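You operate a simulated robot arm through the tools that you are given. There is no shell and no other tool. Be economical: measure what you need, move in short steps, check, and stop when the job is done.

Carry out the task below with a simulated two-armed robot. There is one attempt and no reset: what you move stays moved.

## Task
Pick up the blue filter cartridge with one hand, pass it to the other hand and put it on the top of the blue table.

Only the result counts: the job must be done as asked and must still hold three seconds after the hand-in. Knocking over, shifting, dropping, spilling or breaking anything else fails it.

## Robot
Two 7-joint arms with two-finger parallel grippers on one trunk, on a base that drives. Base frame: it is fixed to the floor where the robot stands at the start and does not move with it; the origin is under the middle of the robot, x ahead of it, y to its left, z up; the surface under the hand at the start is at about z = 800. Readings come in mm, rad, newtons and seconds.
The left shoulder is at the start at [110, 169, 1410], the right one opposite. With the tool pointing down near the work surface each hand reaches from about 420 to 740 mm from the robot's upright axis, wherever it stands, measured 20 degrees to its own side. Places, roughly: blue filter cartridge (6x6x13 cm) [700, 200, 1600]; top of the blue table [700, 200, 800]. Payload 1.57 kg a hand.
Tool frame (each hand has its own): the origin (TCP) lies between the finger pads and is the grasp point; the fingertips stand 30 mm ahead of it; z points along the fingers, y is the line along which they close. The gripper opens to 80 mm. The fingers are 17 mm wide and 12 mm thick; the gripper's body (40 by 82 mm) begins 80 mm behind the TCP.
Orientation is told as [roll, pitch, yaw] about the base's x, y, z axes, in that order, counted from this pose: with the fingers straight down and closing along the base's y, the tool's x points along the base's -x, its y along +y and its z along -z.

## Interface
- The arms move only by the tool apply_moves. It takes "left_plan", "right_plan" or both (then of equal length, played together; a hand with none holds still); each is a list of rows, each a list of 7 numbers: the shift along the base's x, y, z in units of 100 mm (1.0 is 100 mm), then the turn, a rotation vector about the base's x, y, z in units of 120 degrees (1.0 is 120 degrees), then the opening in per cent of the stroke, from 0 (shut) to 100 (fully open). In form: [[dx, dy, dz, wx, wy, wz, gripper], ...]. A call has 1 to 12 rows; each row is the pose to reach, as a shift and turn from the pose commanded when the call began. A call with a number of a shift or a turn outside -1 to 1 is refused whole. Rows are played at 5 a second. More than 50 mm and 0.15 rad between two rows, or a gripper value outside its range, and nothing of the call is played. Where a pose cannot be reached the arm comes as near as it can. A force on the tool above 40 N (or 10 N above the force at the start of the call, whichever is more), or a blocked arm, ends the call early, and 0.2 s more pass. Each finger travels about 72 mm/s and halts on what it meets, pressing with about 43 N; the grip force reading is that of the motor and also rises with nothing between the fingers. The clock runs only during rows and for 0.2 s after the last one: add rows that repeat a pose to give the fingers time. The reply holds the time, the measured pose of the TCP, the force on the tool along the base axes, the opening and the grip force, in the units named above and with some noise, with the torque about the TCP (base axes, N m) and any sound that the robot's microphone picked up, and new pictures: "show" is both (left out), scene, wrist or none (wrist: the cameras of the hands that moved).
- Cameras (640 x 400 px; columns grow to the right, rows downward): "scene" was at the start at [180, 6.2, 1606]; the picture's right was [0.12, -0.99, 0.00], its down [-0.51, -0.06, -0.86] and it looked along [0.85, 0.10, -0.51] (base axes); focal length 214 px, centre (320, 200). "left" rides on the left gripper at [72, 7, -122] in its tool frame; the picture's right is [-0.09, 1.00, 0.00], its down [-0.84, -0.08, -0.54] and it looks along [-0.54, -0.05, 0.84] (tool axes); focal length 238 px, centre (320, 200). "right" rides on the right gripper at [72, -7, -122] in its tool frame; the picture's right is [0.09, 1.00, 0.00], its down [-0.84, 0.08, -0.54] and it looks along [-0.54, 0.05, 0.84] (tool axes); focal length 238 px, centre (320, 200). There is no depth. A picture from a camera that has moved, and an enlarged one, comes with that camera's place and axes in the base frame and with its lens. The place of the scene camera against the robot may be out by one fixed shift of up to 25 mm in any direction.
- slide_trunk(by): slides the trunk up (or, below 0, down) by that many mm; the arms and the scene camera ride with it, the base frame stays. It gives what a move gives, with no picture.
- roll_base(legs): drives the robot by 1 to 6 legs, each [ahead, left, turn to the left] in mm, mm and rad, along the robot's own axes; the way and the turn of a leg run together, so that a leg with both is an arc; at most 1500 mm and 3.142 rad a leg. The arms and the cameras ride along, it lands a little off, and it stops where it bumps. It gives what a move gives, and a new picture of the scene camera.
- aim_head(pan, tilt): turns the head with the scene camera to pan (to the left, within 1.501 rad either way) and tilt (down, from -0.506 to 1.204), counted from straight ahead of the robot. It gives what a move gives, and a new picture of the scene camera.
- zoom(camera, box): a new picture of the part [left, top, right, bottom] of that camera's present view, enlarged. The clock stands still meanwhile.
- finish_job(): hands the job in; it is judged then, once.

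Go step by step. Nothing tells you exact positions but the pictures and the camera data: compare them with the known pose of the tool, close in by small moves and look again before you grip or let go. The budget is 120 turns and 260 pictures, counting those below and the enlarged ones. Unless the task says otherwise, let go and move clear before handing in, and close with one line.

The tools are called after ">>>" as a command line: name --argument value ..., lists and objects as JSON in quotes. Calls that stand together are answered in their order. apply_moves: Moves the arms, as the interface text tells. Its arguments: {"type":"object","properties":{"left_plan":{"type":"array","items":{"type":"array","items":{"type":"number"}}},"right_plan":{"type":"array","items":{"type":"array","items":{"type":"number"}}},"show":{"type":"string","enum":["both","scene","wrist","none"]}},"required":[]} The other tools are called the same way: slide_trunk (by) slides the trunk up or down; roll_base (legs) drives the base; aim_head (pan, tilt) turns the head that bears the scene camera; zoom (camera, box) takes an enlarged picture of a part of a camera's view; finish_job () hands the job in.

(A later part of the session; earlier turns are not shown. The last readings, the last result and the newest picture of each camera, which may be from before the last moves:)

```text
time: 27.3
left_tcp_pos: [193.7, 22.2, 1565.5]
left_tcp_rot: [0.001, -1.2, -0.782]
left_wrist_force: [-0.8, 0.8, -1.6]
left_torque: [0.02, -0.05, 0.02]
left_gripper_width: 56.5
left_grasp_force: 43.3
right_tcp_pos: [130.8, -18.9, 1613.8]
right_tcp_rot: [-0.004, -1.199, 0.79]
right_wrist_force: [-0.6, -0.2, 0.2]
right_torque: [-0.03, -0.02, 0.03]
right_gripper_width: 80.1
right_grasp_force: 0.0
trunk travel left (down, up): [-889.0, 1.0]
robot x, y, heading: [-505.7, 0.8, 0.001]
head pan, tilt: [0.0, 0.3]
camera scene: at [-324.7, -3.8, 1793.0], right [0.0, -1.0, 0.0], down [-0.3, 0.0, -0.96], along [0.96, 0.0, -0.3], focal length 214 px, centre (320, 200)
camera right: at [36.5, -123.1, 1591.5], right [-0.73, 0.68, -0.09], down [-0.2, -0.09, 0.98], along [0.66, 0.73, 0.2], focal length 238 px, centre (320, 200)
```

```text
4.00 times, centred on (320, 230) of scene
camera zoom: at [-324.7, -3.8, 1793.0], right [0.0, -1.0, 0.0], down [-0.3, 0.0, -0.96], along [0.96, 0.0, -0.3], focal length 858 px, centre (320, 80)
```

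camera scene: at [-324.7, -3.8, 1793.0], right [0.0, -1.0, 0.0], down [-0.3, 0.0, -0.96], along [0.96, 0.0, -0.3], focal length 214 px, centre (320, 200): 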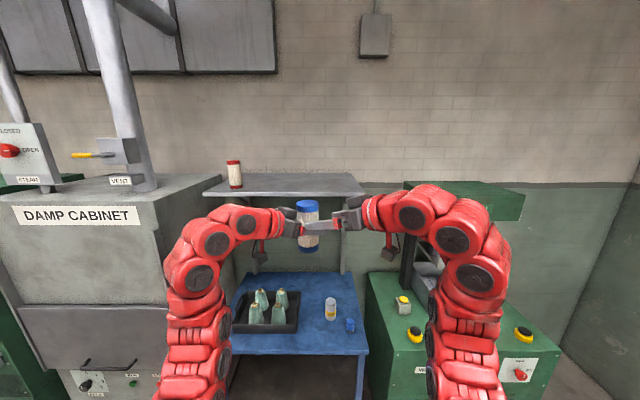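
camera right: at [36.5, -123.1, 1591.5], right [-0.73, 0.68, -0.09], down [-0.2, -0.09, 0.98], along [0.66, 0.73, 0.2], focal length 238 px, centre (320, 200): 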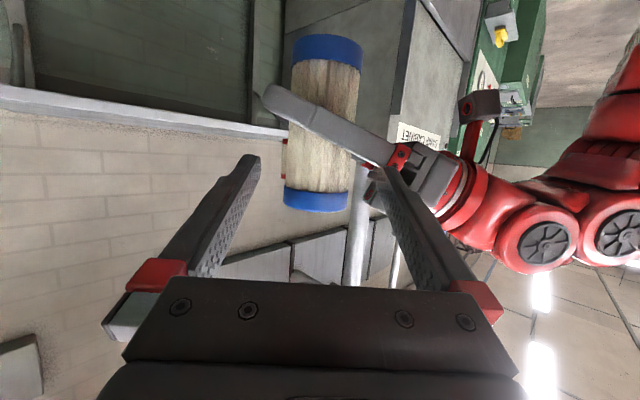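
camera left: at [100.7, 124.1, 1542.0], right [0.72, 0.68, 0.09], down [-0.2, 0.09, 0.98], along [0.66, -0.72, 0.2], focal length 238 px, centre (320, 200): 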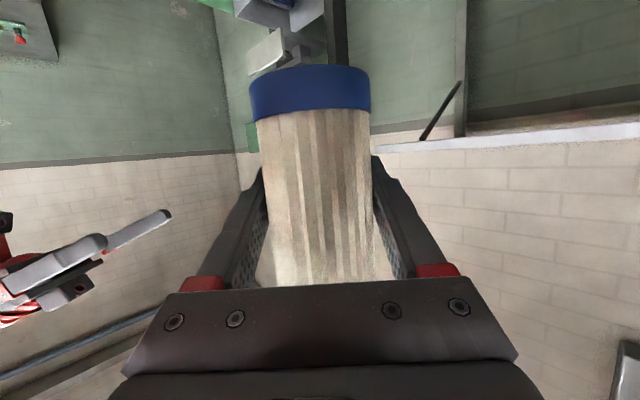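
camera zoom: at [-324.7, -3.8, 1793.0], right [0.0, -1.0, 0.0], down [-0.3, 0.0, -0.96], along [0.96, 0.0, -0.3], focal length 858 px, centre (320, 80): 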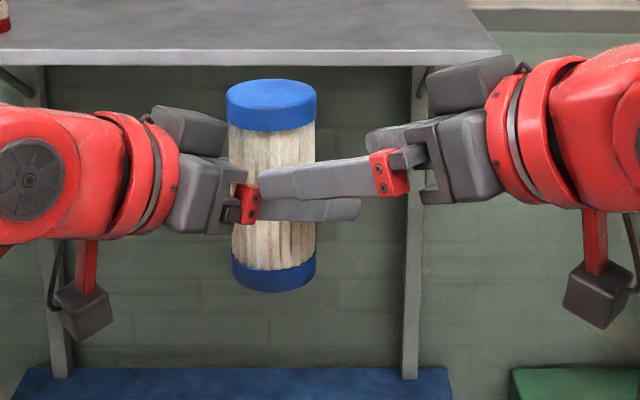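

The hands line up with about 1 mm of lateral error. To keep clear of the left gripper's body, I'll narrow the right opening to about 70 mm, advance 60 mm, and look before closing.

>>> apply_moves --right_plan '[[0, 0, 0.03, 0, 0, 0, 87], [0.08, 0.08, 0.03, 0, 0, 0, 87], [0.16, 0.16, 0.03, 0, 0, 0, 87], [0.24, 0.24, 0.03, 0, 0, 0, 87], [0.24, 0.24, 0.03, 0, 0, 0, 87]]'

>>> zoom --camera "scene" --box '[240, 180, 400, 280]'

```text
time: 28.5
left_tcp_pos: [193.2, 22.1, 1565.7]
left_tcp_rot: [0.001, -1.199, -0.782]
left_wrist_force: [0.4, 0.2, -2.0]
left_torque: [-0.02, -0.01, -0.03]
left_gripper_width: 56.6
left_grasp_force: 43.4
right_tcp_pos: [156.8, 4.3, 1616.3]
right_tcp_rot: [-0.005, -1.199, 0.79]
right_wrist_force: [-1.0, -0.2, 0.0]
right_torque: [0.03, -0.02, 0.01]
right_gripper_width: 69.6
right_grasp_force: 0.1
trunk travel left (down, up): [-889.0, 1.0]
robot x, y, heading: [-508.2, -4.5, 0.006]
head pan, tilt: [0.0, 0.3]
camera scene: at [-324.6, -4.4, 1793.0], right [0.0, -1.0, 0.0], down [-0.3, 0.0, -0.96], along [0.96, 0.0, -0.3], focal length 214 px, centre (320, 200)
camera right: at [61.2, -99.5, 1594.5], right [-0.73, 0.68, -0.09], down [-0.2, -0.09, 0.98], along [0.66, 0.73, 0.2], focal length 238 px, centre (320, 200)
```

scene: 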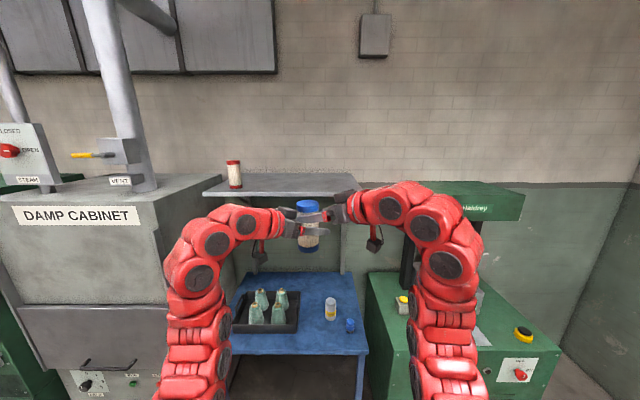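
right: 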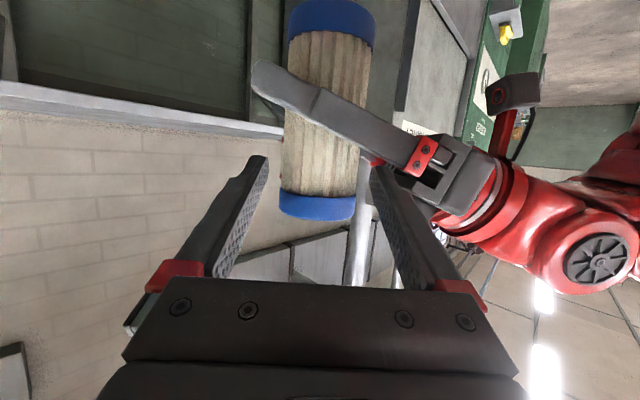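

```text
4.00 times, centred on (320, 230) of scene
camera zoom: at [-324.6, -4.4, 1793.0], right [0.0, -1.0, 0.0], down [-0.3, 0.0, -0.96], along [0.96, 0.0, -0.3], focal length 858 px, centre (320, 80)
```

zoom: 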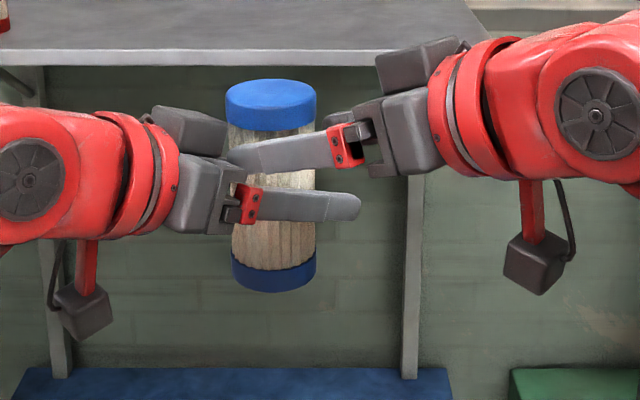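

The right fingers straddle the upper part with clearance everywhere. I'll advance the remaining ~26 mm slowly.

>>> apply_moves --right_plan '[[0.05, 0.05, 0, 0, 0, 0, 87], [0.1, 0.1, 0, 0, 0, 0, 87], [0.14, 0.15, 0, 0, 0, 0, 87], [0.18, 0.19, 0, 0, 0, 0, 87], [0.18, 0.19, 0, 0, 0, 0, 87]]'

>>> zoom --camera "scene" --box '[240, 180, 400, 280]'

```text
time: 29.7
left_tcp_pos: [194.8, 22.2, 1566.0]
left_tcp_rot: [0.001, -1.2, -0.781]
left_wrist_force: [-0.1, -0.5, -1.5]
left_torque: [-0.02, 0.0, -0.02]
left_gripper_width: 56.8
left_grasp_force: 42.3
right_tcp_pos: [173.3, 23.5, 1617.0]
right_tcp_rot: [-0.007, -1.199, 0.791]
right_wrist_force: [-0.4, -0.5, -0.5]
right_torque: [0.02, 0.02, -0.01]
right_gripper_width: 69.7
right_grasp_force: 0.1
trunk travel left (down, up): [-889.0, 1.0]
robot x, y, heading: [-505.7, 0.2, 0.001]
head pan, tilt: [0.0, 0.3]
camera scene: at [-324.6, -4.5, 1793.0], right [0.0, -1.0, 0.0], down [-0.3, 0.0, -0.96], along [0.96, 0.0, -0.3], focal length 214 px, centre (320, 200)
camera right: at [78.8, -80.7, 1594.9], right [-0.73, 0.68, -0.09], down [-0.2, -0.09, 0.98], along [0.66, 0.73, 0.2], focal length 238 px, centre (320, 200)
```

scene: 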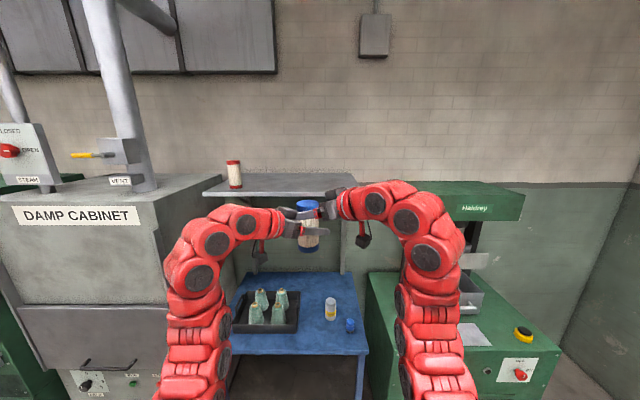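
right: 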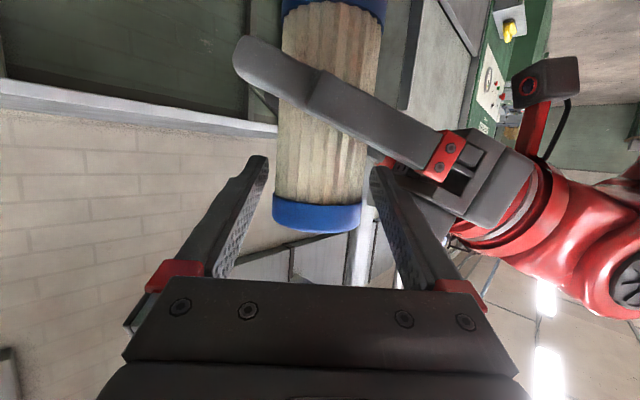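

```text
4.00 times, centred on (320, 230) of scene
camera zoom: at [-324.6, -4.5, 1793.0], right [0.0, -1.0, 0.0], down [-0.3, 0.0, -0.96], along [0.96, 0.0, -0.3], focal length 858 px, centre (320, 80)
```

zoom: 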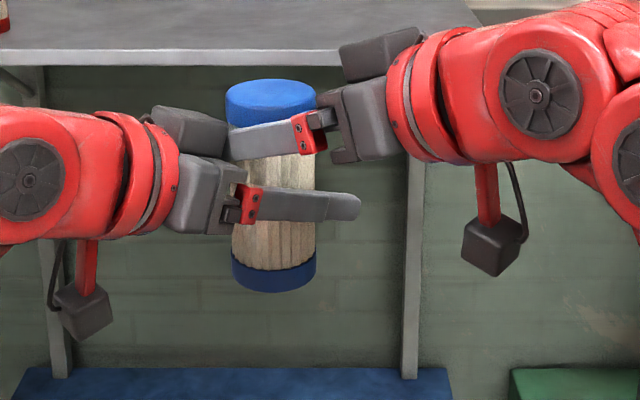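

The right fingers flank the cartridge's upper part, centred. I'll close the right gripper while the left one keeps holding.

>>> apply_moves --right_plan '[[0.03, 0.03, 0, 0, 0, 0, 87], [0.03, 0.03, 0, 0, 0, 0, 75], [0.03, 0.03, 0, 0, 0, 0, 50], [0.03, 0.03, 0, 0, 0, 0, 40], [0.03, 0.03, 0, 0, 0, 0, 40]]'

>>> zoom --camera "scene" --box '[240, 180, 400, 280]'

```text
time: 30.5
left_tcp_pos: [195.1, 25.6, 1564.1]
left_tcp_rot: [-0.009, -1.197, -0.762]
left_wrist_force: [-9.8, 7.6, -3.1]
left_torque: [-0.41, -0.41, -0.02]
left_gripper_width: 56.8
left_grasp_force: 43.0
right_tcp_pos: [174.9, 26.6, 1616.4]
right_tcp_rot: [-0.011, -1.198, 0.801]
right_wrist_force: [9.8, -6.4, 2.0]
right_torque: [0.08, -0.08, -0.12]
right_gripper_width: 56.7
right_grasp_force: 9.2
trunk travel left (down, up): [-889.0, 1.0]
robot x, y, heading: [-507.0, 1.6, -0.002]
head pan, tilt: [0.0, 0.3]
stopped in row 3 (right hand): the force on the tool passed its limit at 44 N (the readings are from after the stop); the commanded pose is now the measured one
camera scene: at [-324.7, -4.7, 1793.0], right [0.0, -1.0, 0.0], down [-0.3, 0.0, -0.96], along [0.96, 0.0, -0.3], focal length 214 px, centre (320, 200)
camera right: at [81.3, -77.8, 1594.8], right [-0.73, 0.68, -0.09], down [-0.2, -0.08, 0.98], along [0.65, 0.73, 0.2], focal length 238 px, centre (320, 200)
```

scene: 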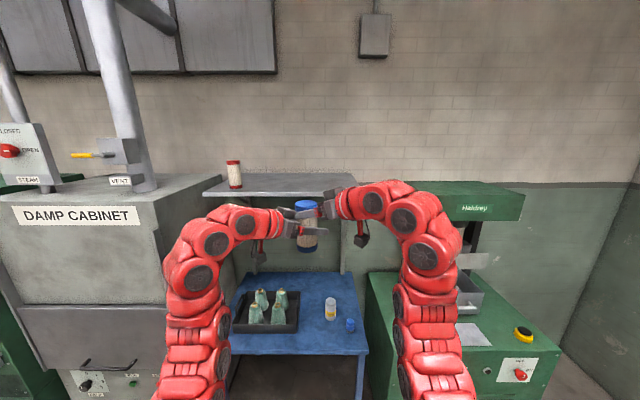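
right: 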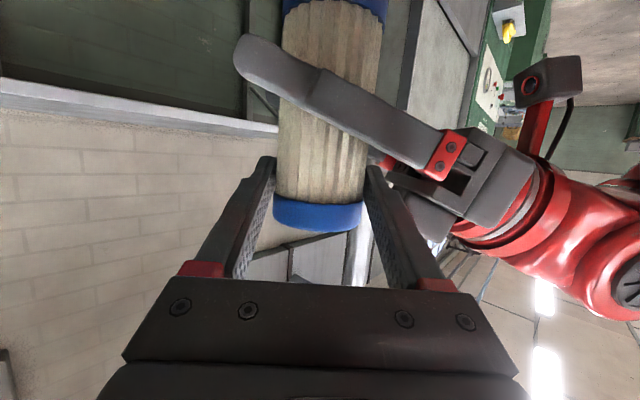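

```text
4.00 times, centred on (320, 230) of scene
camera zoom: at [-324.7, -4.7, 1793.0], right [0.0, -1.0, 0.0], down [-0.3, 0.0, -0.96], along [0.96, 0.0, -0.3], focal length 858 px, centre (320, 80)
```

zoom: 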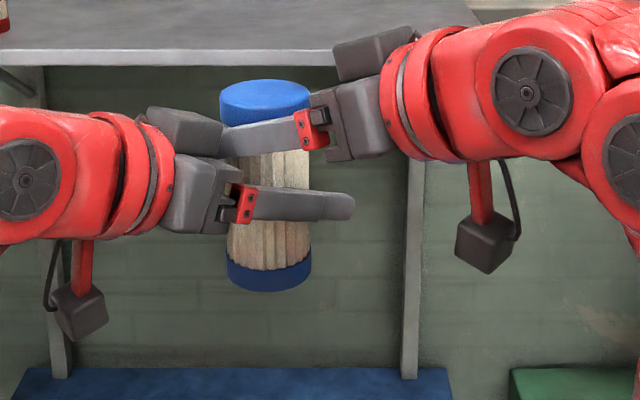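

Both right fingers touch the cartridge (57 mm). The stop came from the contact bump, so I'll finish tightening.

>>> apply_moves --right_plan '[[0, 0, 0, 0, 0, 0, 60], [0, 0, 0, 0, 0, 0, 50], [0, 0, 0, 0, 0, 0, 40], [0, 0, 0, 0, 0, 0, 40]]' --show "none"

```text
time: 31.5
left_tcp_pos: [196.2, 25.7, 1564.6]
left_tcp_rot: [-0.007, -1.2, -0.765]
left_wrist_force: [-21.8, 18.1, -7.7]
left_torque: [-0.44, -0.45, -0.39]
left_gripper_width: 56.9
left_grasp_force: 43.2
right_tcp_pos: [175.6, 27.1, 1616.4]
right_tcp_rot: [-0.013, -1.197, 0.802]
right_wrist_force: [21.2, -17.2, 6.5]
right_torque: [-0.49, -0.83, 0.02]
right_gripper_width: 56.3
right_grasp_force: 43.1
trunk travel left (down, up): [-889.0, 1.0]
robot x, y, heading: [-505.6, 0.4, 0.001]
head pan, tilt: [0.0, 0.3]
```

Both hands hold it, with about 28 N of internal side force. I'll relieve that with a 3 mm shift of the right hand before the left one lets go.

>>> apply_moves --right_plan '[[0.01, -0.01, 0, 0, 0, 0, 40], [0.02, -0.02, 0, 0, 0, 0, 40], [0.02, -0.02, 0, 0, 0, 0, 40]]' --show "none"

```text
time: 32.3
left_tcp_pos: [196.8, 26.8, 1565.5]
left_tcp_rot: [-0.009, -1.198, -0.761]
left_wrist_force: [-1.3, 11.8, -6.9]
left_torque: [-0.26, -0.09, -0.1]
left_gripper_width: 56.7
left_grasp_force: 42.9
right_tcp_pos: [176.8, 27.8, 1616.7]
right_tcp_rot: [-0.012, -1.196, 0.809]
right_wrist_force: [1.7, -12.3, 5.0]
right_torque: [-0.42, -0.08, -0.17]
right_gripper_width: 56.2
right_grasp_force: 43.0
trunk travel left (down, up): [-889.0, 1.0]
robot x, y, heading: [-510.0, -3.0, -0.002]
head pan, tilt: [0.0, 0.3]
```

The force is down to about 12 N. I'll open the left gripper gently and then back it straight out.

>>> apply_moves --left_plan '[[0, 0, 0, 0, 0, 0, 75], [0, 0, 0, 0, 0, 0, 85], [0, 0, 0, 0, 0, 0, 92], [0, 0, 0, 0, 0, 0, 92]]'

>>> zoom --camera "scene" --box '[240, 180, 400, 280]'

```text
time: 33.3
left_tcp_pos: [195.8, 25.7, 1563.7]
left_tcp_rot: [-0.006, -1.2, -0.767]
left_wrist_force: [-0.1, 0.4, 0.0]
left_torque: [-0.01, 0.01, 0.0]
left_gripper_width: 73.7
left_grasp_force: 0.0
right_tcp_pos: [176.9, 26.3, 1616.3]
right_tcp_rot: [-0.012, -1.194, 0.807]
right_wrist_force: [-0.5, 0.3, -0.1]
right_torque: [-0.02, -0.01, 0.01]
right_gripper_width: 56.4
right_grasp_force: 42.4
trunk travel left (down, up): [-889.0, 1.0]
robot x, y, heading: [-501.7, -3.3, 0.004]
head pan, tilt: [0.0, 0.3]
camera scene: at [-324.5, -4.4, 1793.0], right [0.0, -1.0, 0.0], down [-0.3, 0.0, -0.96], along [0.96, 0.0, -0.3], focal length 214 px, centre (320, 200)
camera left: at [102.0, 126.5, 1541.3], right [0.72, 0.69, 0.08], down [-0.2, 0.09, 0.98], along [0.67, -0.72, 0.2], focal length 238 px, centre (320, 200)
```

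scene: 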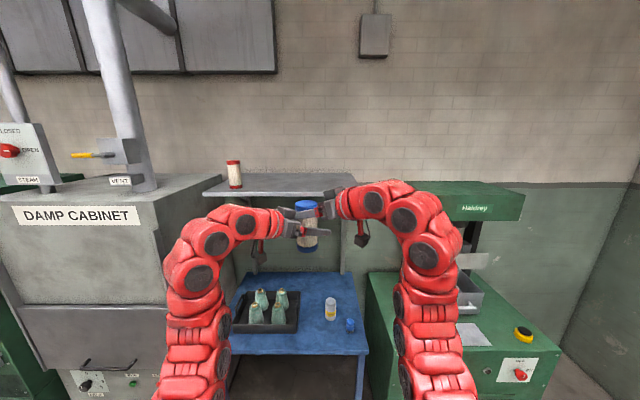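
left: 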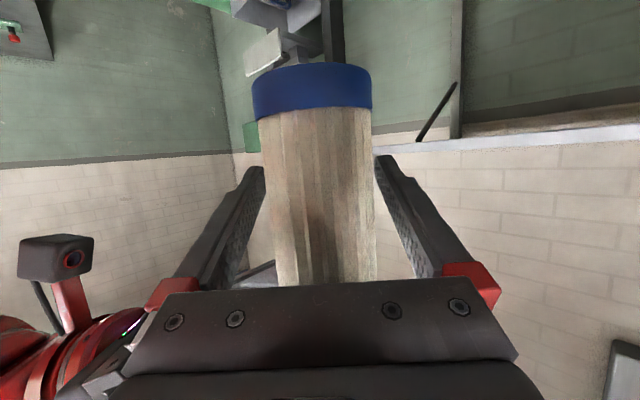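

```text
4.00 times, centred on (320, 230) of scene
camera zoom: at [-324.5, -4.4, 1793.0], right [0.0, -1.0, 0.0], down [-0.3, 0.0, -0.96], along [0.96, 0.0, -0.3], focal length 858 px, centre (320, 80)
```

zoom: 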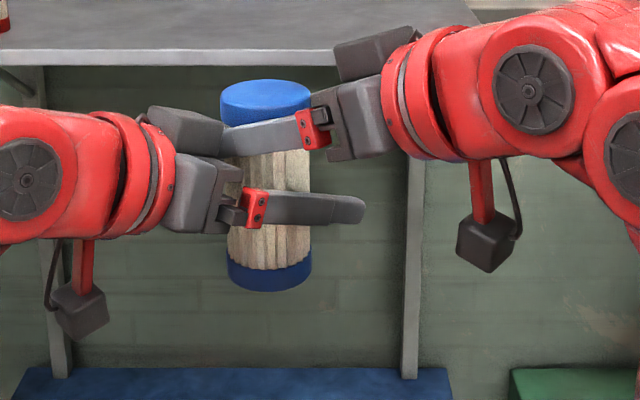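

The left hand is off with no force on either side. I'll back it straight out along its own axis.

>>> apply_moves --left_plan '[[-0.1, 0.1, 0, 0, 0, 0, 92], [-0.25, 0.25, 0, 0, 0, 0, 92], [-0.4, 0.4, 0, 0, 0, 0, 92], [-0.55, 0.6, 0, 0, 0, 0, 92], [-0.55, 0.8, 0, 0, 0, 0, 92], [-0.55, 1.0, 0, 0, 0, 0, 92]]'

```text
time: 34.7
left_tcp_pos: [139.5, 124.9, 1565.5]
left_tcp_rot: [-0.007, -1.201, -0.764]
left_wrist_force: [0.2, 1.2, 0.7]
left_torque: [0.02, 0.03, -0.03]
left_gripper_width: 73.8
left_grasp_force: 0.0
right_tcp_pos: [178.2, 26.9, 1617.4]
right_tcp_rot: [-0.011, -1.195, 0.806]
right_wrist_force: [0.2, -0.5, -0.1]
right_torque: [-0.03, -0.02, 0.0]
right_gripper_width: 56.3
right_grasp_force: 43.2
trunk travel left (down, up): [-889.0, 1.0]
robot x, y, heading: [-509.2, 1.7, 0.002]
head pan, tilt: [0.0, 0.3]
camera scene: at [-324.6, -3.4, 1793.0], right [0.0, -1.0, 0.0], down [-0.3, 0.0, -0.96], along [0.96, 0.0, -0.3], focal length 214 px, centre (320, 200)
camera left: at [46.7, 227.1, 1541.4], right [0.72, 0.69, 0.08], down [-0.2, 0.09, 0.98], along [0.67, -0.72, 0.2], focal length 238 px, centre (320, 200)
```

scene: 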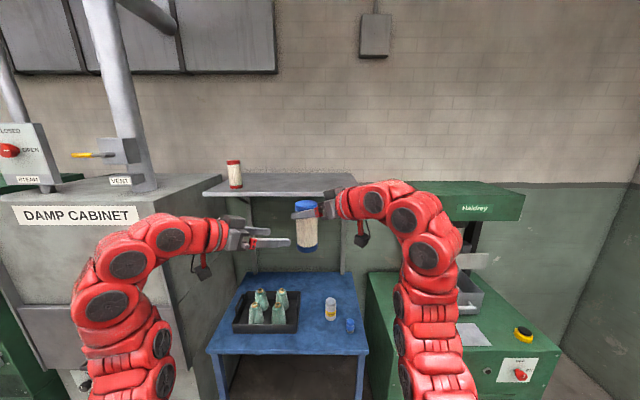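
left: 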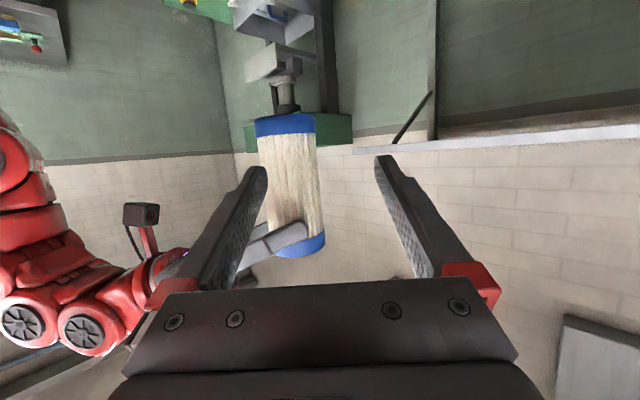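

The hand-over is done, and the right hand alone holds the cartridge. I'll raise the left hand and turn it forward, so it stays high when the trunk goes down.

>>> apply_moves --left_plan '[[0, 0.15, 0.12, 0, 0, 0.047, 92], [0, 0.3, 0.25, 0, 0, 0.094, 92], [0, 0.45, 0.37, 0, 0, 0.141, 92], [0, 0.6, 0.5, 0, 0, 0.188, 92], [0, 0.75, 0.62, 0, 0, 0.235, 92], [0, 0.9, 0.75, 0, 0, 0.282, 92], [0, 1.0, 0.87, 0, 0, 0.329, 92], [0, 1.0, 1.0, 0, 0, 0.365, 92]]' --show "none"

>>> apply_moves --left_plan '[[0, 0.1, 0.25, 0, 0, 0, 92], [0, 0.2, 0.5, 0, 0, 0, 92], [0, 0.3, 0.75, 0, 0, 0, 92], [0, 0.4, 1.0, 0, 0, 0, 92]]' --show "scene"

>>> zoom --camera "scene" --box '[200, 240, 424, 380]'

```text
time: 36.5
left_tcp_pos: [131.0, 216.0, 1635.5]
left_tcp_rot: [-0.008, -1.207, -0.078]
left_wrist_force: [0.2, -0.3, -0.3]
left_torque: [-0.01, 0.0, -0.02]
left_gripper_width: 73.7
left_grasp_force: 0.0
left hand out of reach, approached as far as the arm can: row 7, 8
right_tcp_pos: [176.2, 26.2, 1617.1]
right_tcp_rot: [-0.011, -1.197, 0.806]
right_wrist_force: [0.3, -0.3, -0.4]
right_torque: [-0.04, 0.04, 0.01]
right_gripper_width: 56.2
right_grasp_force: 43.1
trunk travel left (down, up): [-889.0, 1.0]
robot x, y, heading: [-507.3, 2.6, 0.001]
head pan, tilt: [0.0, 0.3]
```

```text
time: 37.7
left_tcp_pos: [77.3, 440.2, 1780.6]
left_tcp_rot: [-0.649, -1.291, 0.935]
left_wrist_force: [0.1, -0.7, -0.5]
left_torque: [0.01, 0.04, -0.02]
left_gripper_width: 73.7
left_grasp_force: 0.0
left hand out of reach, approached as far as the arm can: row 1, 2, 3, 4
right_tcp_pos: [177.0, 22.8, 1616.7]
right_tcp_rot: [-0.005, -1.197, 0.798]
right_wrist_force: [-0.1, -0.6, -0.7]
right_torque: [-0.01, 0.04, 0.01]
right_gripper_width: 56.2
right_grasp_force: 42.7
trunk travel left (down, up): [-889.0, 1.0]
robot x, y, heading: [-511.1, -1.6, 0.006]
head pan, tilt: [0.0, 0.3]
stopped in row 4 (left hand): the arm was blocked; the commanded pose is now the measured one
camera scene: at [-324.2, -7.6, 1792.9], right [0.0, -1.0, 0.0], down [-0.3, 0.0, -0.96], along [0.96, 0.0, -0.3], focal length 214 px, centre (320, 200)
```

scene: 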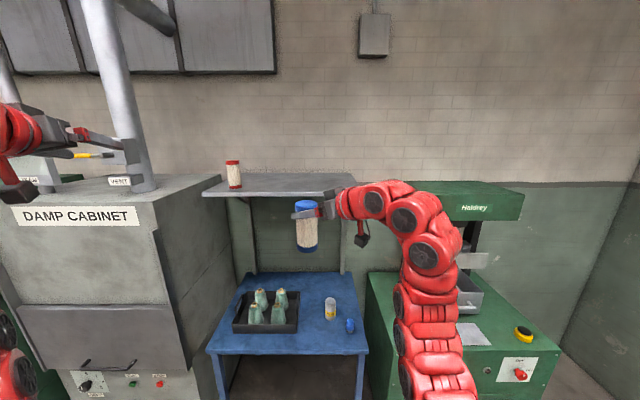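

```text
2.86 times, centred on (312, 310) of scene
camera zoom: at [-324.2, -7.6, 1792.9], right [0.0, -1.0, 0.0], down [-0.3, 0.0, -0.96], along [0.96, 0.0, -0.3], focal length 613 px, centre (343, -114)
```

zoom: 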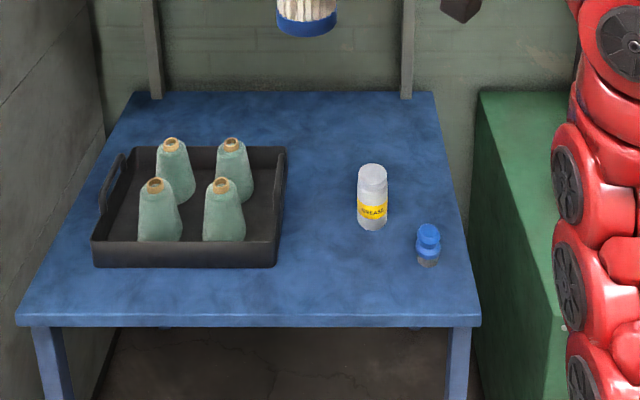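

The left hand drifted out to the left, close to the cabinet's line. I'll bring it back to the known good forward pose at y≈240, high up and clear of the right hand.

>>> apply_moves --left_plan '[[0.2, -0.2, -0.05, 0.009, 0.013, -0.03, 92], [0.4, -0.4, -0.1, 0.018, 0.026, -0.06, 92], [0.6, -0.6, -0.2, 0.027, 0.039, -0.09, 92], [0.8, -0.8, -0.3, 0.036, 0.052, -0.12, 92], [1.0, -1.0, -0.4, 0.045, 0.064, -0.148, 92]]' --show "scene"

```text
time: 38.9
left_tcp_pos: [176.9, 340.8, 1738.2]
left_tcp_rot: [-0.165, -1.219, 0.163]
left_wrist_force: [1.3, -0.1, 0.3]
left_torque: [0.01, -0.02, -0.02]
left_gripper_width: 73.9
left_grasp_force: 0.1
left hand out of reach, approached as far as the arm can: row 2, 3
right_tcp_pos: [179.2, 26.0, 1615.6]
right_tcp_rot: [-0.008, -1.198, 0.804]
right_wrist_force: [0.0, -0.9, -0.8]
right_torque: [0.0, 0.05, 0.03]
right_gripper_width: 55.9
right_grasp_force: 43.2
trunk travel left (down, up): [-889.0, 1.0]
robot x, y, heading: [-512.0, 0.2, 0.003]
head pan, tilt: [0.0, 0.3]
camera scene: at [-323.1, -5.4, 1792.8], right [0.0, -1.0, 0.0], down [-0.3, 0.0, -0.95], along [0.95, 0.0, -0.3], focal length 214 px, centre (320, 200)
```

scene: 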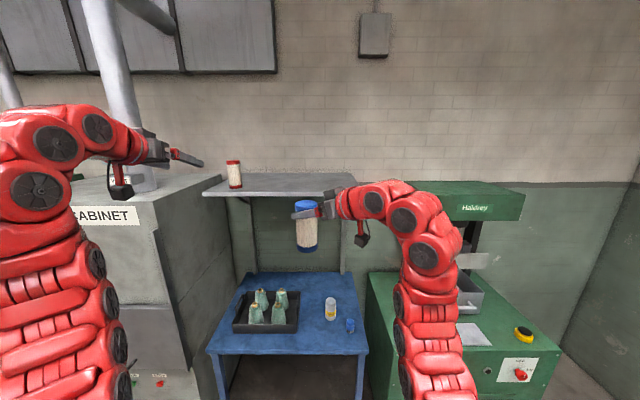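

>>> apply_moves --left_plan '[[0.12, -0.2, 0, 0, 0, -0.015, 92], [0.25, -0.4, 0, 0.01, 0, -0.03, 92], [0.37, -0.6, 0, 0.02, 0, -0.03, 92], [0.5, -0.8, 0, 0.02, 0, -0.03, 92], [0.6, -1.0, 0, 0.02, 0, -0.03, 92]]' --show "scene"

>>> zoom --camera "scene" --box '[240, 180, 400, 280]'

```text
time: 40.1
left_tcp_pos: [230.7, 249.2, 1729.4]
left_tcp_rot: [-0.043, -1.224, -0.013]
left_wrist_force: [-0.4, 0.0, 0.1]
left_torque: [-0.03, 0.0, -0.01]
left_gripper_width: 73.6
left_grasp_force: 0.2
left hand out of reach, approached as far as the arm can: row 1, 2, 3, 4, 5
right_tcp_pos: [177.0, 26.4, 1617.0]
right_tcp_rot: [-0.012, -1.198, 0.803]
right_wrist_force: [-0.2, -0.3, -1.1]
right_torque: [-0.01, 0.06, 0.04]
right_gripper_width: 55.8
right_grasp_force: 42.9
trunk travel left (down, up): [-889.0, 1.0]
robot x, y, heading: [-509.6, 3.0, 0.002]
head pan, tilt: [0.0, 0.3]
camera scene: at [-323.8, -4.7, 1792.9], right [0.0, -1.0, 0.0], down [-0.3, 0.0, -0.95], along [0.95, 0.0, -0.3], focal length 214 px, centre (320, 200)
```

scene: 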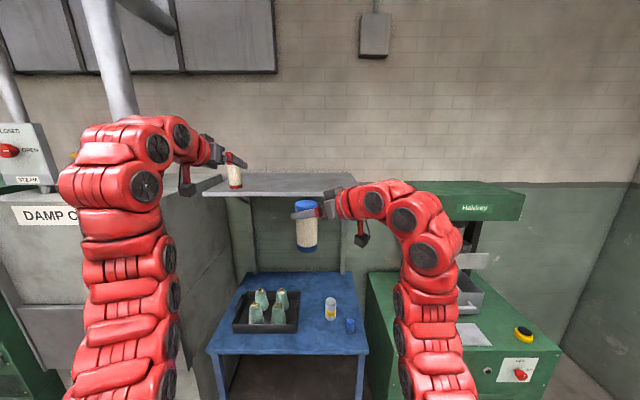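

```text
4.00 times, centred on (320, 230) of scene
camera zoom: at [-323.8, -4.7, 1792.9], right [0.0, -1.0, 0.0], down [-0.3, 0.0, -0.95], along [0.95, 0.0, -0.3], focal length 858 px, centre (320, 80)
```

zoom: 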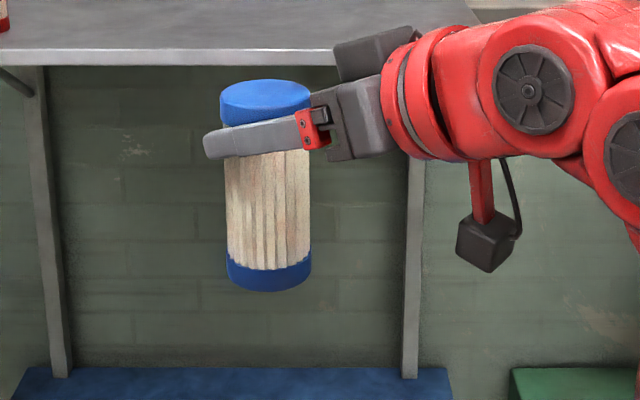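

The cartridge hangs vertical in the right hand. Before lowering, I'll extend the right arm forward and reduce its yaw, so the robot needn't drive its elbows close to the table and bench.

>>> apply_moves --right_plan '[[0.2, -0.05, 0, 0, 0, -0.045, 40], [0.4, -0.1, 0, 0, 0, -0.09, 40], [0.6, -0.15, 0, 0, 0, -0.135, 40], [0.8, -0.2, 0, 0, 0, -0.18, 40], [1.0, -0.2, 0, 0, 0, -0.22, 40], [1.0, -0.2, 0, 0, 0, -0.22, 40]]' --show "scene"

```text
time: 41.5
left_tcp_pos: [229.5, 249.8, 1730.4]
left_tcp_rot: [-0.043, -1.225, -0.012]
left_wrist_force: [0.3, 0.3, -0.1]
left_torque: [0.0, 0.01, 0.03]
left_gripper_width: 73.7
left_grasp_force: 0.1
right_tcp_pos: [276.9, 6.4, 1616.8]
right_tcp_rot: [-0.013, -1.197, 0.343]
right_wrist_force: [0.5, -0.4, -0.9]
right_torque: [0.02, 0.01, 0.04]
right_gripper_width: 56.4
right_grasp_force: 42.6
trunk travel left (down, up): [-889.0, 1.0]
robot x, y, heading: [-508.1, 0.0, 0.001]
head pan, tilt: [0.0, 0.3]
camera scene: at [-324.9, -4.4, 1793.0], right [0.0, -1.0, 0.0], down [-0.3, 0.0, -0.96], along [0.96, 0.0, -0.3], focal length 214 px, centre (320, 200)
```

scene: 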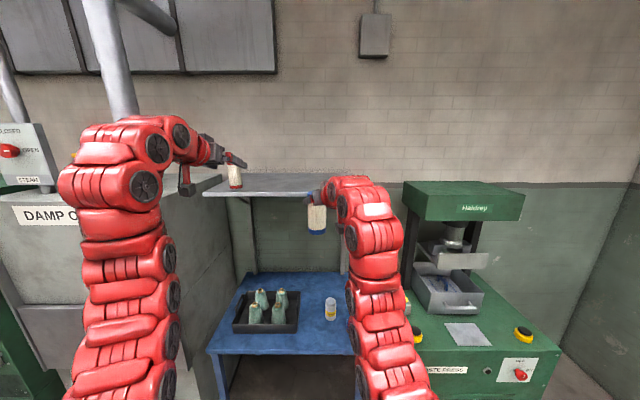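

Good. I'll lower the trunk by 600 mm here, in front of the table, and then aim the head down.

>>> slide_trunk --by -600

>>> aim_head --pan 0.0 --tilt 0.45

```text
refused: -600 is not a number from -400 to 400
```

```text
time: 42.2
left_tcp_pos: [229.6, 249.8, 1729.4]
left_tcp_rot: [-0.045, -1.226, -0.011]
left_wrist_force: [-0.4, -0.2, 0.0]
left_torque: [0.04, -0.01, -0.01]
left_gripper_width: 73.7
left_grasp_force: 0.1
right_tcp_pos: [275.6, 6.4, 1616.8]
right_tcp_rot: [-0.013, -1.198, 0.347]
right_wrist_force: [-0.2, 0.4, 0.0]
right_torque: [-0.03, 0.04, -0.02]
right_gripper_width: 56.3
right_grasp_force: 42.9
trunk travel left (down, up): [-889.0, 1.0]
robot x, y, heading: [-509.7, -2.8, 0.001]
head pan, tilt: [0.0, 0.45]
camera scene: at [-326.4, -4.2, 1779.1], right [0.0, -1.0, 0.0], down [-0.43, 0.0, -0.9], along [0.9, 0.0, -0.43], focal length 214 px, centre (320, 200)
```

scene: 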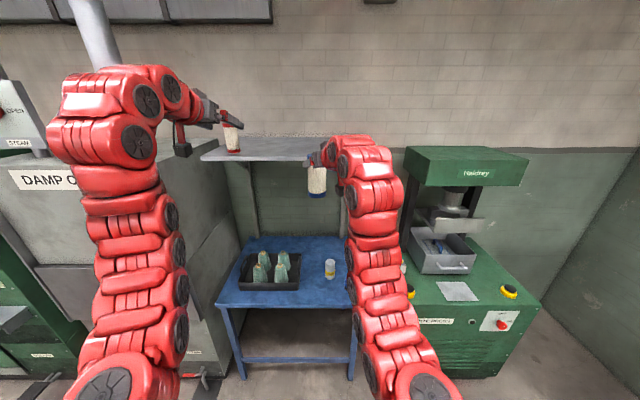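

The slide is limited to 400 mm a call, so I'll lower it in two steps.

>>> slide_trunk --by -300

>>> slide_trunk --by -290

>>> aim_head --pan 0.0 --tilt 0.4

```text
time: 45.2
left_tcp_pos: [228.7, 249.9, 1430.9]
left_tcp_rot: [-0.045, -1.224, -0.01]
left_wrist_force: [-0.5, 0.0, 0.4]
left_torque: [0.01, -0.02, -0.01]
left_gripper_width: 73.6
left_grasp_force: 0.0
right_tcp_pos: [276.3, 8.1, 1317.3]
right_tcp_rot: [-0.01, -1.198, 0.347]
right_wrist_force: [-0.4, 1.0, -0.1]
right_torque: [0.01, 0.01, 0.0]
right_gripper_width: 56.4
right_grasp_force: 43.1
trunk travel left (down, up): [-589.0, 301.0]
robot x, y, heading: [-508.9, -3.2, 0.002]
head pan, tilt: [0.0, 0.45]
```

```text
time: 48.1
left_tcp_pos: [229.2, 249.2, 1139.7]
left_tcp_rot: [-0.045, -1.226, -0.009]
left_wrist_force: [0.9, 0.7, -0.6]
left_torque: [-0.01, -0.02, -0.02]
left_gripper_width: 73.4
left_grasp_force: 0.1
right_tcp_pos: [277.1, 7.7, 1027.1]
right_tcp_rot: [-0.012, -1.197, 0.347]
right_wrist_force: [0.4, 0.2, -0.8]
right_torque: [-0.04, 0.03, 0.0]
right_gripper_width: 56.2
right_grasp_force: 43.5
trunk travel left (down, up): [-299.0, 591.0]
robot x, y, heading: [-509.5, 4.8, 0.0]
head pan, tilt: [0.0, 0.45]
```

```text
time: 48.7
left_tcp_pos: [229.1, 250.9, 1140.2]
left_tcp_rot: [-0.046, -1.224, -0.011]
left_wrist_force: [-0.7, 0.0, 0.7]
left_torque: [0.01, -0.02, 0.0]
left_gripper_width: 73.5
left_grasp_force: 0.0
right_tcp_pos: [276.4, 6.9, 1027.9]
right_tcp_rot: [-0.014, -1.197, 0.346]
right_wrist_force: [0.3, 0.0, 0.8]
right_torque: [-0.03, 0.01, 0.01]
right_gripper_width: 56.3
right_grasp_force: 42.8
trunk travel left (down, up): [-299.0, 591.0]
robot x, y, heading: [-512.5, -4.1, -0.004]
head pan, tilt: [0.0, 0.4]
camera scene: at [-325.6, -3.9, 1193.7], right [0.0, -1.0, 0.0], down [-0.39, 0.0, -0.92], along [0.92, 0.0, -0.39], focal length 214 px, centre (320, 200)
```

scene: 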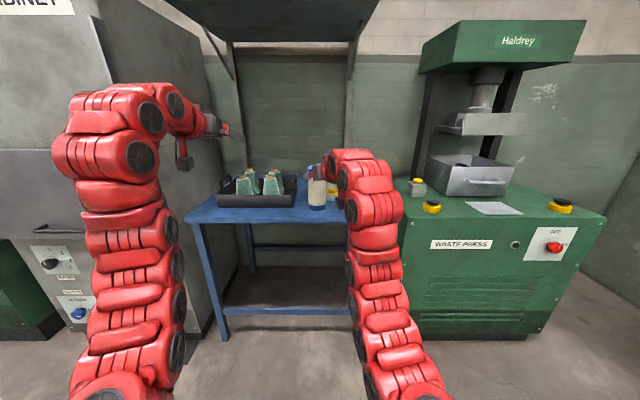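

The way ahead is clear at this height. I'll drive forward 215 mm.

>>> roll_base --legs '[[215, 8, 0]]'

>>> aim_head --pan 0.0 --tilt 0.6

>>> zoom --camera "scene" --box '[200, 100, 440, 250]'

>>> zoom --camera "right" --box '[0, 0, 640, 400]'

>>> zoom --camera "left" --box '[0, 0, 640, 400]'

```text
time: 50.4
left_tcp_pos: [443.8, 260.1, 1139.7]
left_tcp_rot: [-0.044, -1.224, -0.01]
left_wrist_force: [0.5, -0.1, -0.2]
left_torque: [-0.01, -0.02, 0.01]
left_gripper_width: 73.5
left_grasp_force: 0.0
right_tcp_pos: [490.7, 16.5, 1025.7]
right_tcp_rot: [-0.012, -1.196, 0.347]
right_wrist_force: [0.2, 0.3, 0.4]
right_torque: [0.0, 0.0, -0.02]
right_gripper_width: 56.5
right_grasp_force: 43.0
trunk travel left (down, up): [-299.0, 591.0]
robot x, y, heading: [-296.7, 8.3, 0.002]
head pan, tilt: [0.0, 0.4]
camera scene: at [-110.5, 5.0, 1193.5], right [0.0, -1.0, 0.0], down [-0.39, 0.0, -0.92], along [0.92, 0.0, -0.39], focal length 214 px, centre (320, 200)
```

scene: 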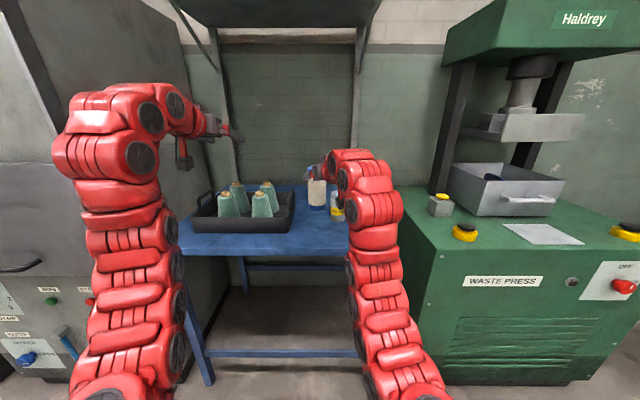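

```text
time: 51.1
left_tcp_pos: [442.2, 260.3, 1138.9]
left_tcp_rot: [-0.047, -1.225, -0.009]
left_wrist_force: [0.7, 0.1, 0.4]
left_torque: [0.02, -0.01, 0.01]
left_gripper_width: 73.7
left_grasp_force: 0.0
right_tcp_pos: [489.9, 15.9, 1026.5]
right_tcp_rot: [-0.012, -1.196, 0.349]
right_wrist_force: [0.3, -0.5, -0.2]
right_torque: [-0.02, 0.0, 0.02]
right_gripper_width: 56.2
right_grasp_force: 43.1
trunk travel left (down, up): [-299.0, 591.0]
robot x, y, heading: [-293.9, 8.3, 0.003]
head pan, tilt: [0.0, 0.6]
camera scene: at [-115.7, 4.9, 1175.6], right [0.0, -1.0, 0.0], down [-0.56, 0.0, -0.83], along [0.83, 0.0, -0.56], focal length 214 px, centre (320, 200)
```

scene: 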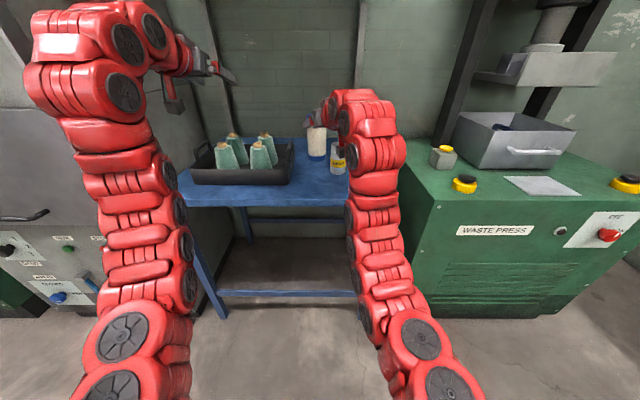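

```text
2.67 times, centred on (320, 175) of scene
camera zoom: at [-115.7, 4.9, 1175.6], right [0.0, -1.0, 0.0], down [-0.56, 0.0, -0.83], along [0.83, 0.0, -0.56], focal length 572 px, centre (320, 267)
```

zoom: 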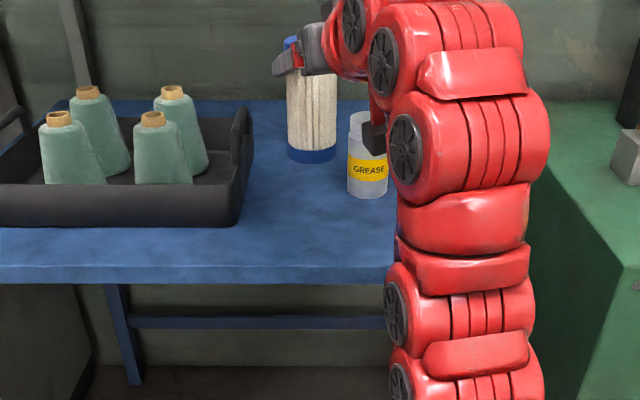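

```text
1.00 times, centred on (320, 200) of right (not enlarged: the box is as wide or as high as the picture)
camera zoom: at [359.6, -36.0, 1004.7], right [-0.36, 0.93, -0.09], down [-0.21, 0.01, 0.98], along [0.91, 0.37, 0.19], focal length 238 px, centre (320, 200)
```

zoom: 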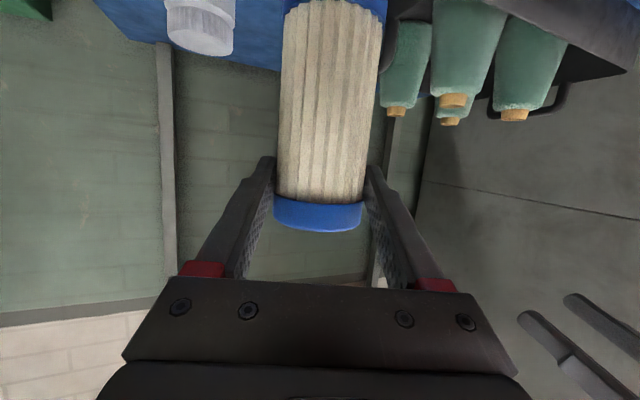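

```text
1.00 times, centred on (320, 200) of left (not enlarged: the box is as wide or as high as the picture)
camera zoom: at [306.4, 272.7, 1112.6], right [0.08, 0.99, 0.07], down [-0.23, -0.05, 0.97], along [0.97, -0.1, 0.22], focal length 238 px, centre (320, 200)
```

zoom: 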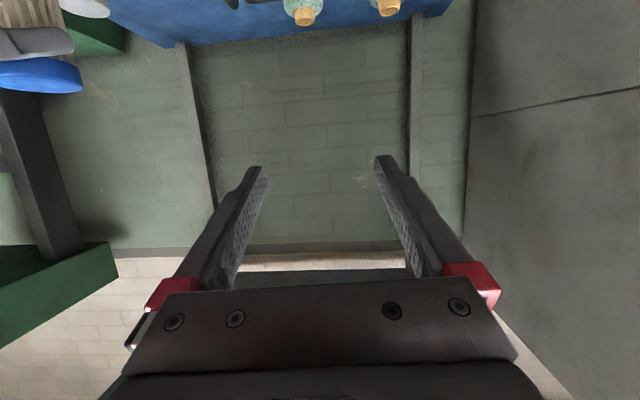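

Measured now: cartridge axis at about (501, 20) with its bottom near z 915, table edge at x≈439, tray corner at (527, 111), grease bottle at (630, −63). The spot below is free, so I'll nudge forward 15 mm and lower 95 mm.

>>> apply_moves --right_plan '[[0.08, 0, 0, 0, 0, 0, 40], [0.15, 0, 0, 0, 0, 0, 40], [0.15, 0, 0, 0, 0, 0, 40]]' --show "none"

>>> slide_trunk --by -92

>>> zoom --camera "scene" --box '[240, 100, 400, 200]'

>>> zoom --camera "right" --box '[160, 0, 480, 200]'

```text
time: 51.9
left_tcp_pos: [443.6, 259.5, 1139.1]
left_tcp_rot: [-0.045, -1.223, -0.01]
left_wrist_force: [0.0, 0.2, 0.1]
left_torque: [-0.02, -0.01, -0.02]
left_gripper_width: 73.5
left_grasp_force: 0.0
right_tcp_pos: [505.2, 17.7, 1027.3]
right_tcp_rot: [-0.013, -1.197, 0.35]
right_wrist_force: [-1.0, -0.1, 0.3]
right_torque: [0.02, 0.01, -0.01]
right_gripper_width: 56.2
right_grasp_force: 42.7
trunk travel left (down, up): [-299.0, 591.0]
robot x, y, heading: [-295.4, 8.6, 0.003]
head pan, tilt: [0.0, 0.6]
```

```text
time: 53.2
left_tcp_pos: [443.4, 260.2, 1049.0]
left_tcp_rot: [-0.045, -1.224, -0.009]
left_wrist_force: [0.3, -0.5, 1.0]
left_torque: [0.0, 0.03, 0.01]
left_gripper_width: 73.7
left_grasp_force: 0.0
right_tcp_pos: [505.8, 17.1, 934.9]
right_tcp_rot: [-0.012, -1.197, 0.35]
right_wrist_force: [0.6, -1.0, 0.0]
right_torque: [-0.04, 0.05, -0.02]
right_gripper_width: 56.1
right_grasp_force: 43.0
trunk travel left (down, up): [-207.0, 683.0]
robot x, y, heading: [-292.8, 8.5, 0.007]
head pan, tilt: [0.0, 0.6]
```

```text
4.00 times, centred on (320, 150) of scene
camera zoom: at [-116.0, 4.9, 1083.6], right [0.0, -1.0, 0.0], down [-0.57, 0.0, -0.83], along [0.82, 0.0, -0.57], focal length 858 px, centre (320, 400)
```

zoom: 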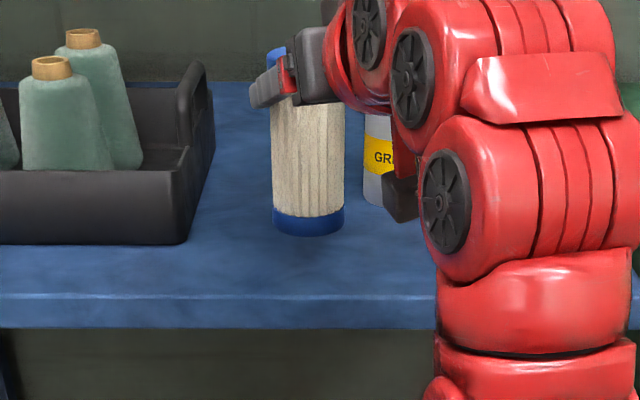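

```text
2.00 times, centred on (320, 100) of right
camera zoom: at [374.6, -36.1, 913.2], right [-0.36, 0.93, -0.09], down [-0.21, 0.01, 0.98], along [0.91, 0.37, 0.2], focal length 477 px, centre (320, 400)
```

zoom: 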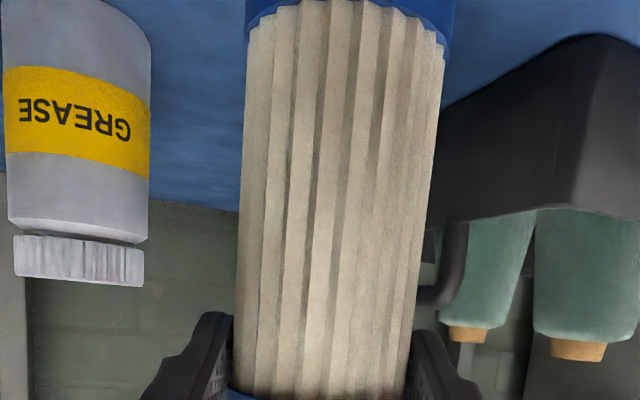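

About 25 mm remain. I'll lower with the arm in small steps and watch the force.

>>> apply_moves --right_plan '[[0, 0, -0.05, 0, 0, 0, 40], [0, 0, -0.1, 0, 0, 0, 40], [0, 0, -0.14, 0, 0, 0, 40], [0, 0, -0.17, 0, 0, 0, 40], [0, 0, -0.17, 0, 0, 0, 40]]' --show "none"

>>> zoom --camera "scene" --box '[280, 120, 360, 170]'

```text
time: 54.4
left_tcp_pos: [443.5, 259.6, 1048.1]
left_tcp_rot: [-0.045, -1.226, -0.008]
left_wrist_force: [-0.6, -0.2, 0.1]
left_torque: [0.0, 0.0, 0.01]
left_gripper_width: 73.8
left_grasp_force: 0.0
right_tcp_pos: [505.3, 17.0, 917.8]
right_tcp_rot: [-0.012, -1.194, 0.348]
right_wrist_force: [-0.3, -0.1, -1.7]
right_torque: [-0.03, 0.02, -0.01]
right_gripper_width: 56.1
right_grasp_force: 43.2
trunk travel left (down, up): [-207.0, 683.0]
robot x, y, heading: [-295.7, 8.0, 0.003]
head pan, tilt: [0.0, 0.6]
```

```text
8.00 times, centred on (320, 145) of scene
camera zoom: at [-115.8, 4.9, 1083.5], right [0.0, -1.0, 0.0], down [-0.57, 0.0, -0.82], along [0.82, 0.0, -0.57], focal length 1716 px, centre (320, 640)
```

zoom: 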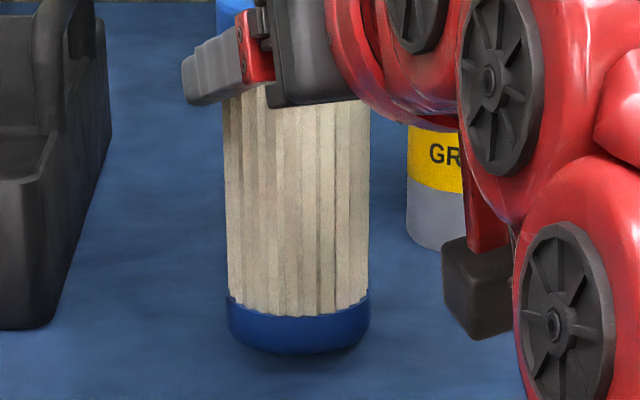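

Contact shadow is visible just under the cartridge. I'll go down in 2 mm steps until the force rises.

>>> apply_moves --right_plan '[[0, 0, -0.02, 0, 0, 0, 40], [0, 0, -0.04, 0, 0, 0, 40], [0, 0, -0.06, 0, 0, 0, 40], [0, 0, -0.06, 0, 0, 0, 40]]' --show "none"

```text
time: 55.4
left_tcp_pos: [443.1, 260.3, 1047.9]
left_tcp_rot: [-0.045, -1.225, -0.009]
left_wrist_force: [-0.3, 1.5, -0.7]
left_torque: [0.02, 0.0, -0.04]
left_gripper_width: 73.7
left_grasp_force: 0.0
right_tcp_pos: [504.8, 17.8, 911.3]
right_tcp_rot: [-0.012, -1.194, 0.346]
right_wrist_force: [-0.6, -0.3, 0.6]
right_torque: [0.01, 0.04, 0.02]
right_gripper_width: 56.2
right_grasp_force: 43.1
trunk travel left (down, up): [-207.0, 683.0]
robot x, y, heading: [-295.2, 6.2, 0.006]
head pan, tilt: [0.0, 0.6]
```

>>> apply_moves --right_plan '[[0, 0, -0.015, 0, 0, 0, 40], [0, 0, -0.03, 0, 0, 0, 40], [0, 0, -0.04, 0, 0, 0, 40], [0, 0, -0.04, 0, 0, 0, 40]]' --show "none"

>>> zoom --camera "scene" --box '[280, 120, 360, 170]'

```text
time: 56.4
left_tcp_pos: [442.5, 260.1, 1047.5]
left_tcp_rot: [-0.046, -1.226, -0.011]
left_wrist_force: [-0.2, -0.5, -0.1]
left_torque: [0.02, -0.03, 0.0]
left_gripper_width: 73.6
left_grasp_force: 0.0
right_tcp_pos: [504.7, 17.3, 906.8]
right_tcp_rot: [-0.012, -1.196, 0.347]
right_wrist_force: [0.4, 1.2, 0.9]
right_torque: [-0.03, 0.01, 0.03]
right_gripper_width: 56.2
right_grasp_force: 42.8
trunk travel left (down, up): [-207.0, 683.0]
robot x, y, heading: [-294.9, 10.9, 0.004]
head pan, tilt: [0.0, 0.6]
```

```text
8.00 times, centred on (320, 145) of scene
camera zoom: at [-115.8, 4.9, 1083.5], right [0.0, -1.0, 0.0], down [-0.57, 0.0, -0.82], along [0.82, 0.0, -0.57], focal length 1716 px, centre (320, 640)
```

zoom: 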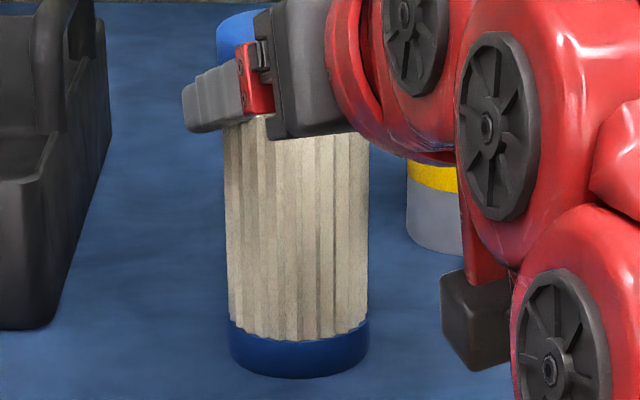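

>>> apply_moves --right_plan '[[0, 0, -0.015, 0, 0, 0, 40], [0, 0, -0.03, 0, 0, 0, 40], [0, 0, -0.03, 0, 0, 0, 40]]' --show "none"

```text
time: 57.2
left_tcp_pos: [441.9, 260.6, 1049.6]
left_tcp_rot: [-0.047, -1.224, -0.009]
left_wrist_force: [0.5, -0.5, -0.4]
left_torque: [-0.02, -0.01, 0.02]
left_gripper_width: 73.8
left_grasp_force: 0.1
right_tcp_pos: [505.3, 16.7, 907.4]
right_tcp_rot: [-0.012, -1.2, 0.349]
right_wrist_force: [5.0, 0.2, 13.7]
right_torque: [0.28, -0.47, -0.07]
right_gripper_width: 56.4
right_grasp_force: 42.9
trunk travel left (down, up): [-207.0, 683.0]
robot x, y, heading: [-294.2, 9.6, 0.003]
head pan, tilt: [0.0, 0.6]
```

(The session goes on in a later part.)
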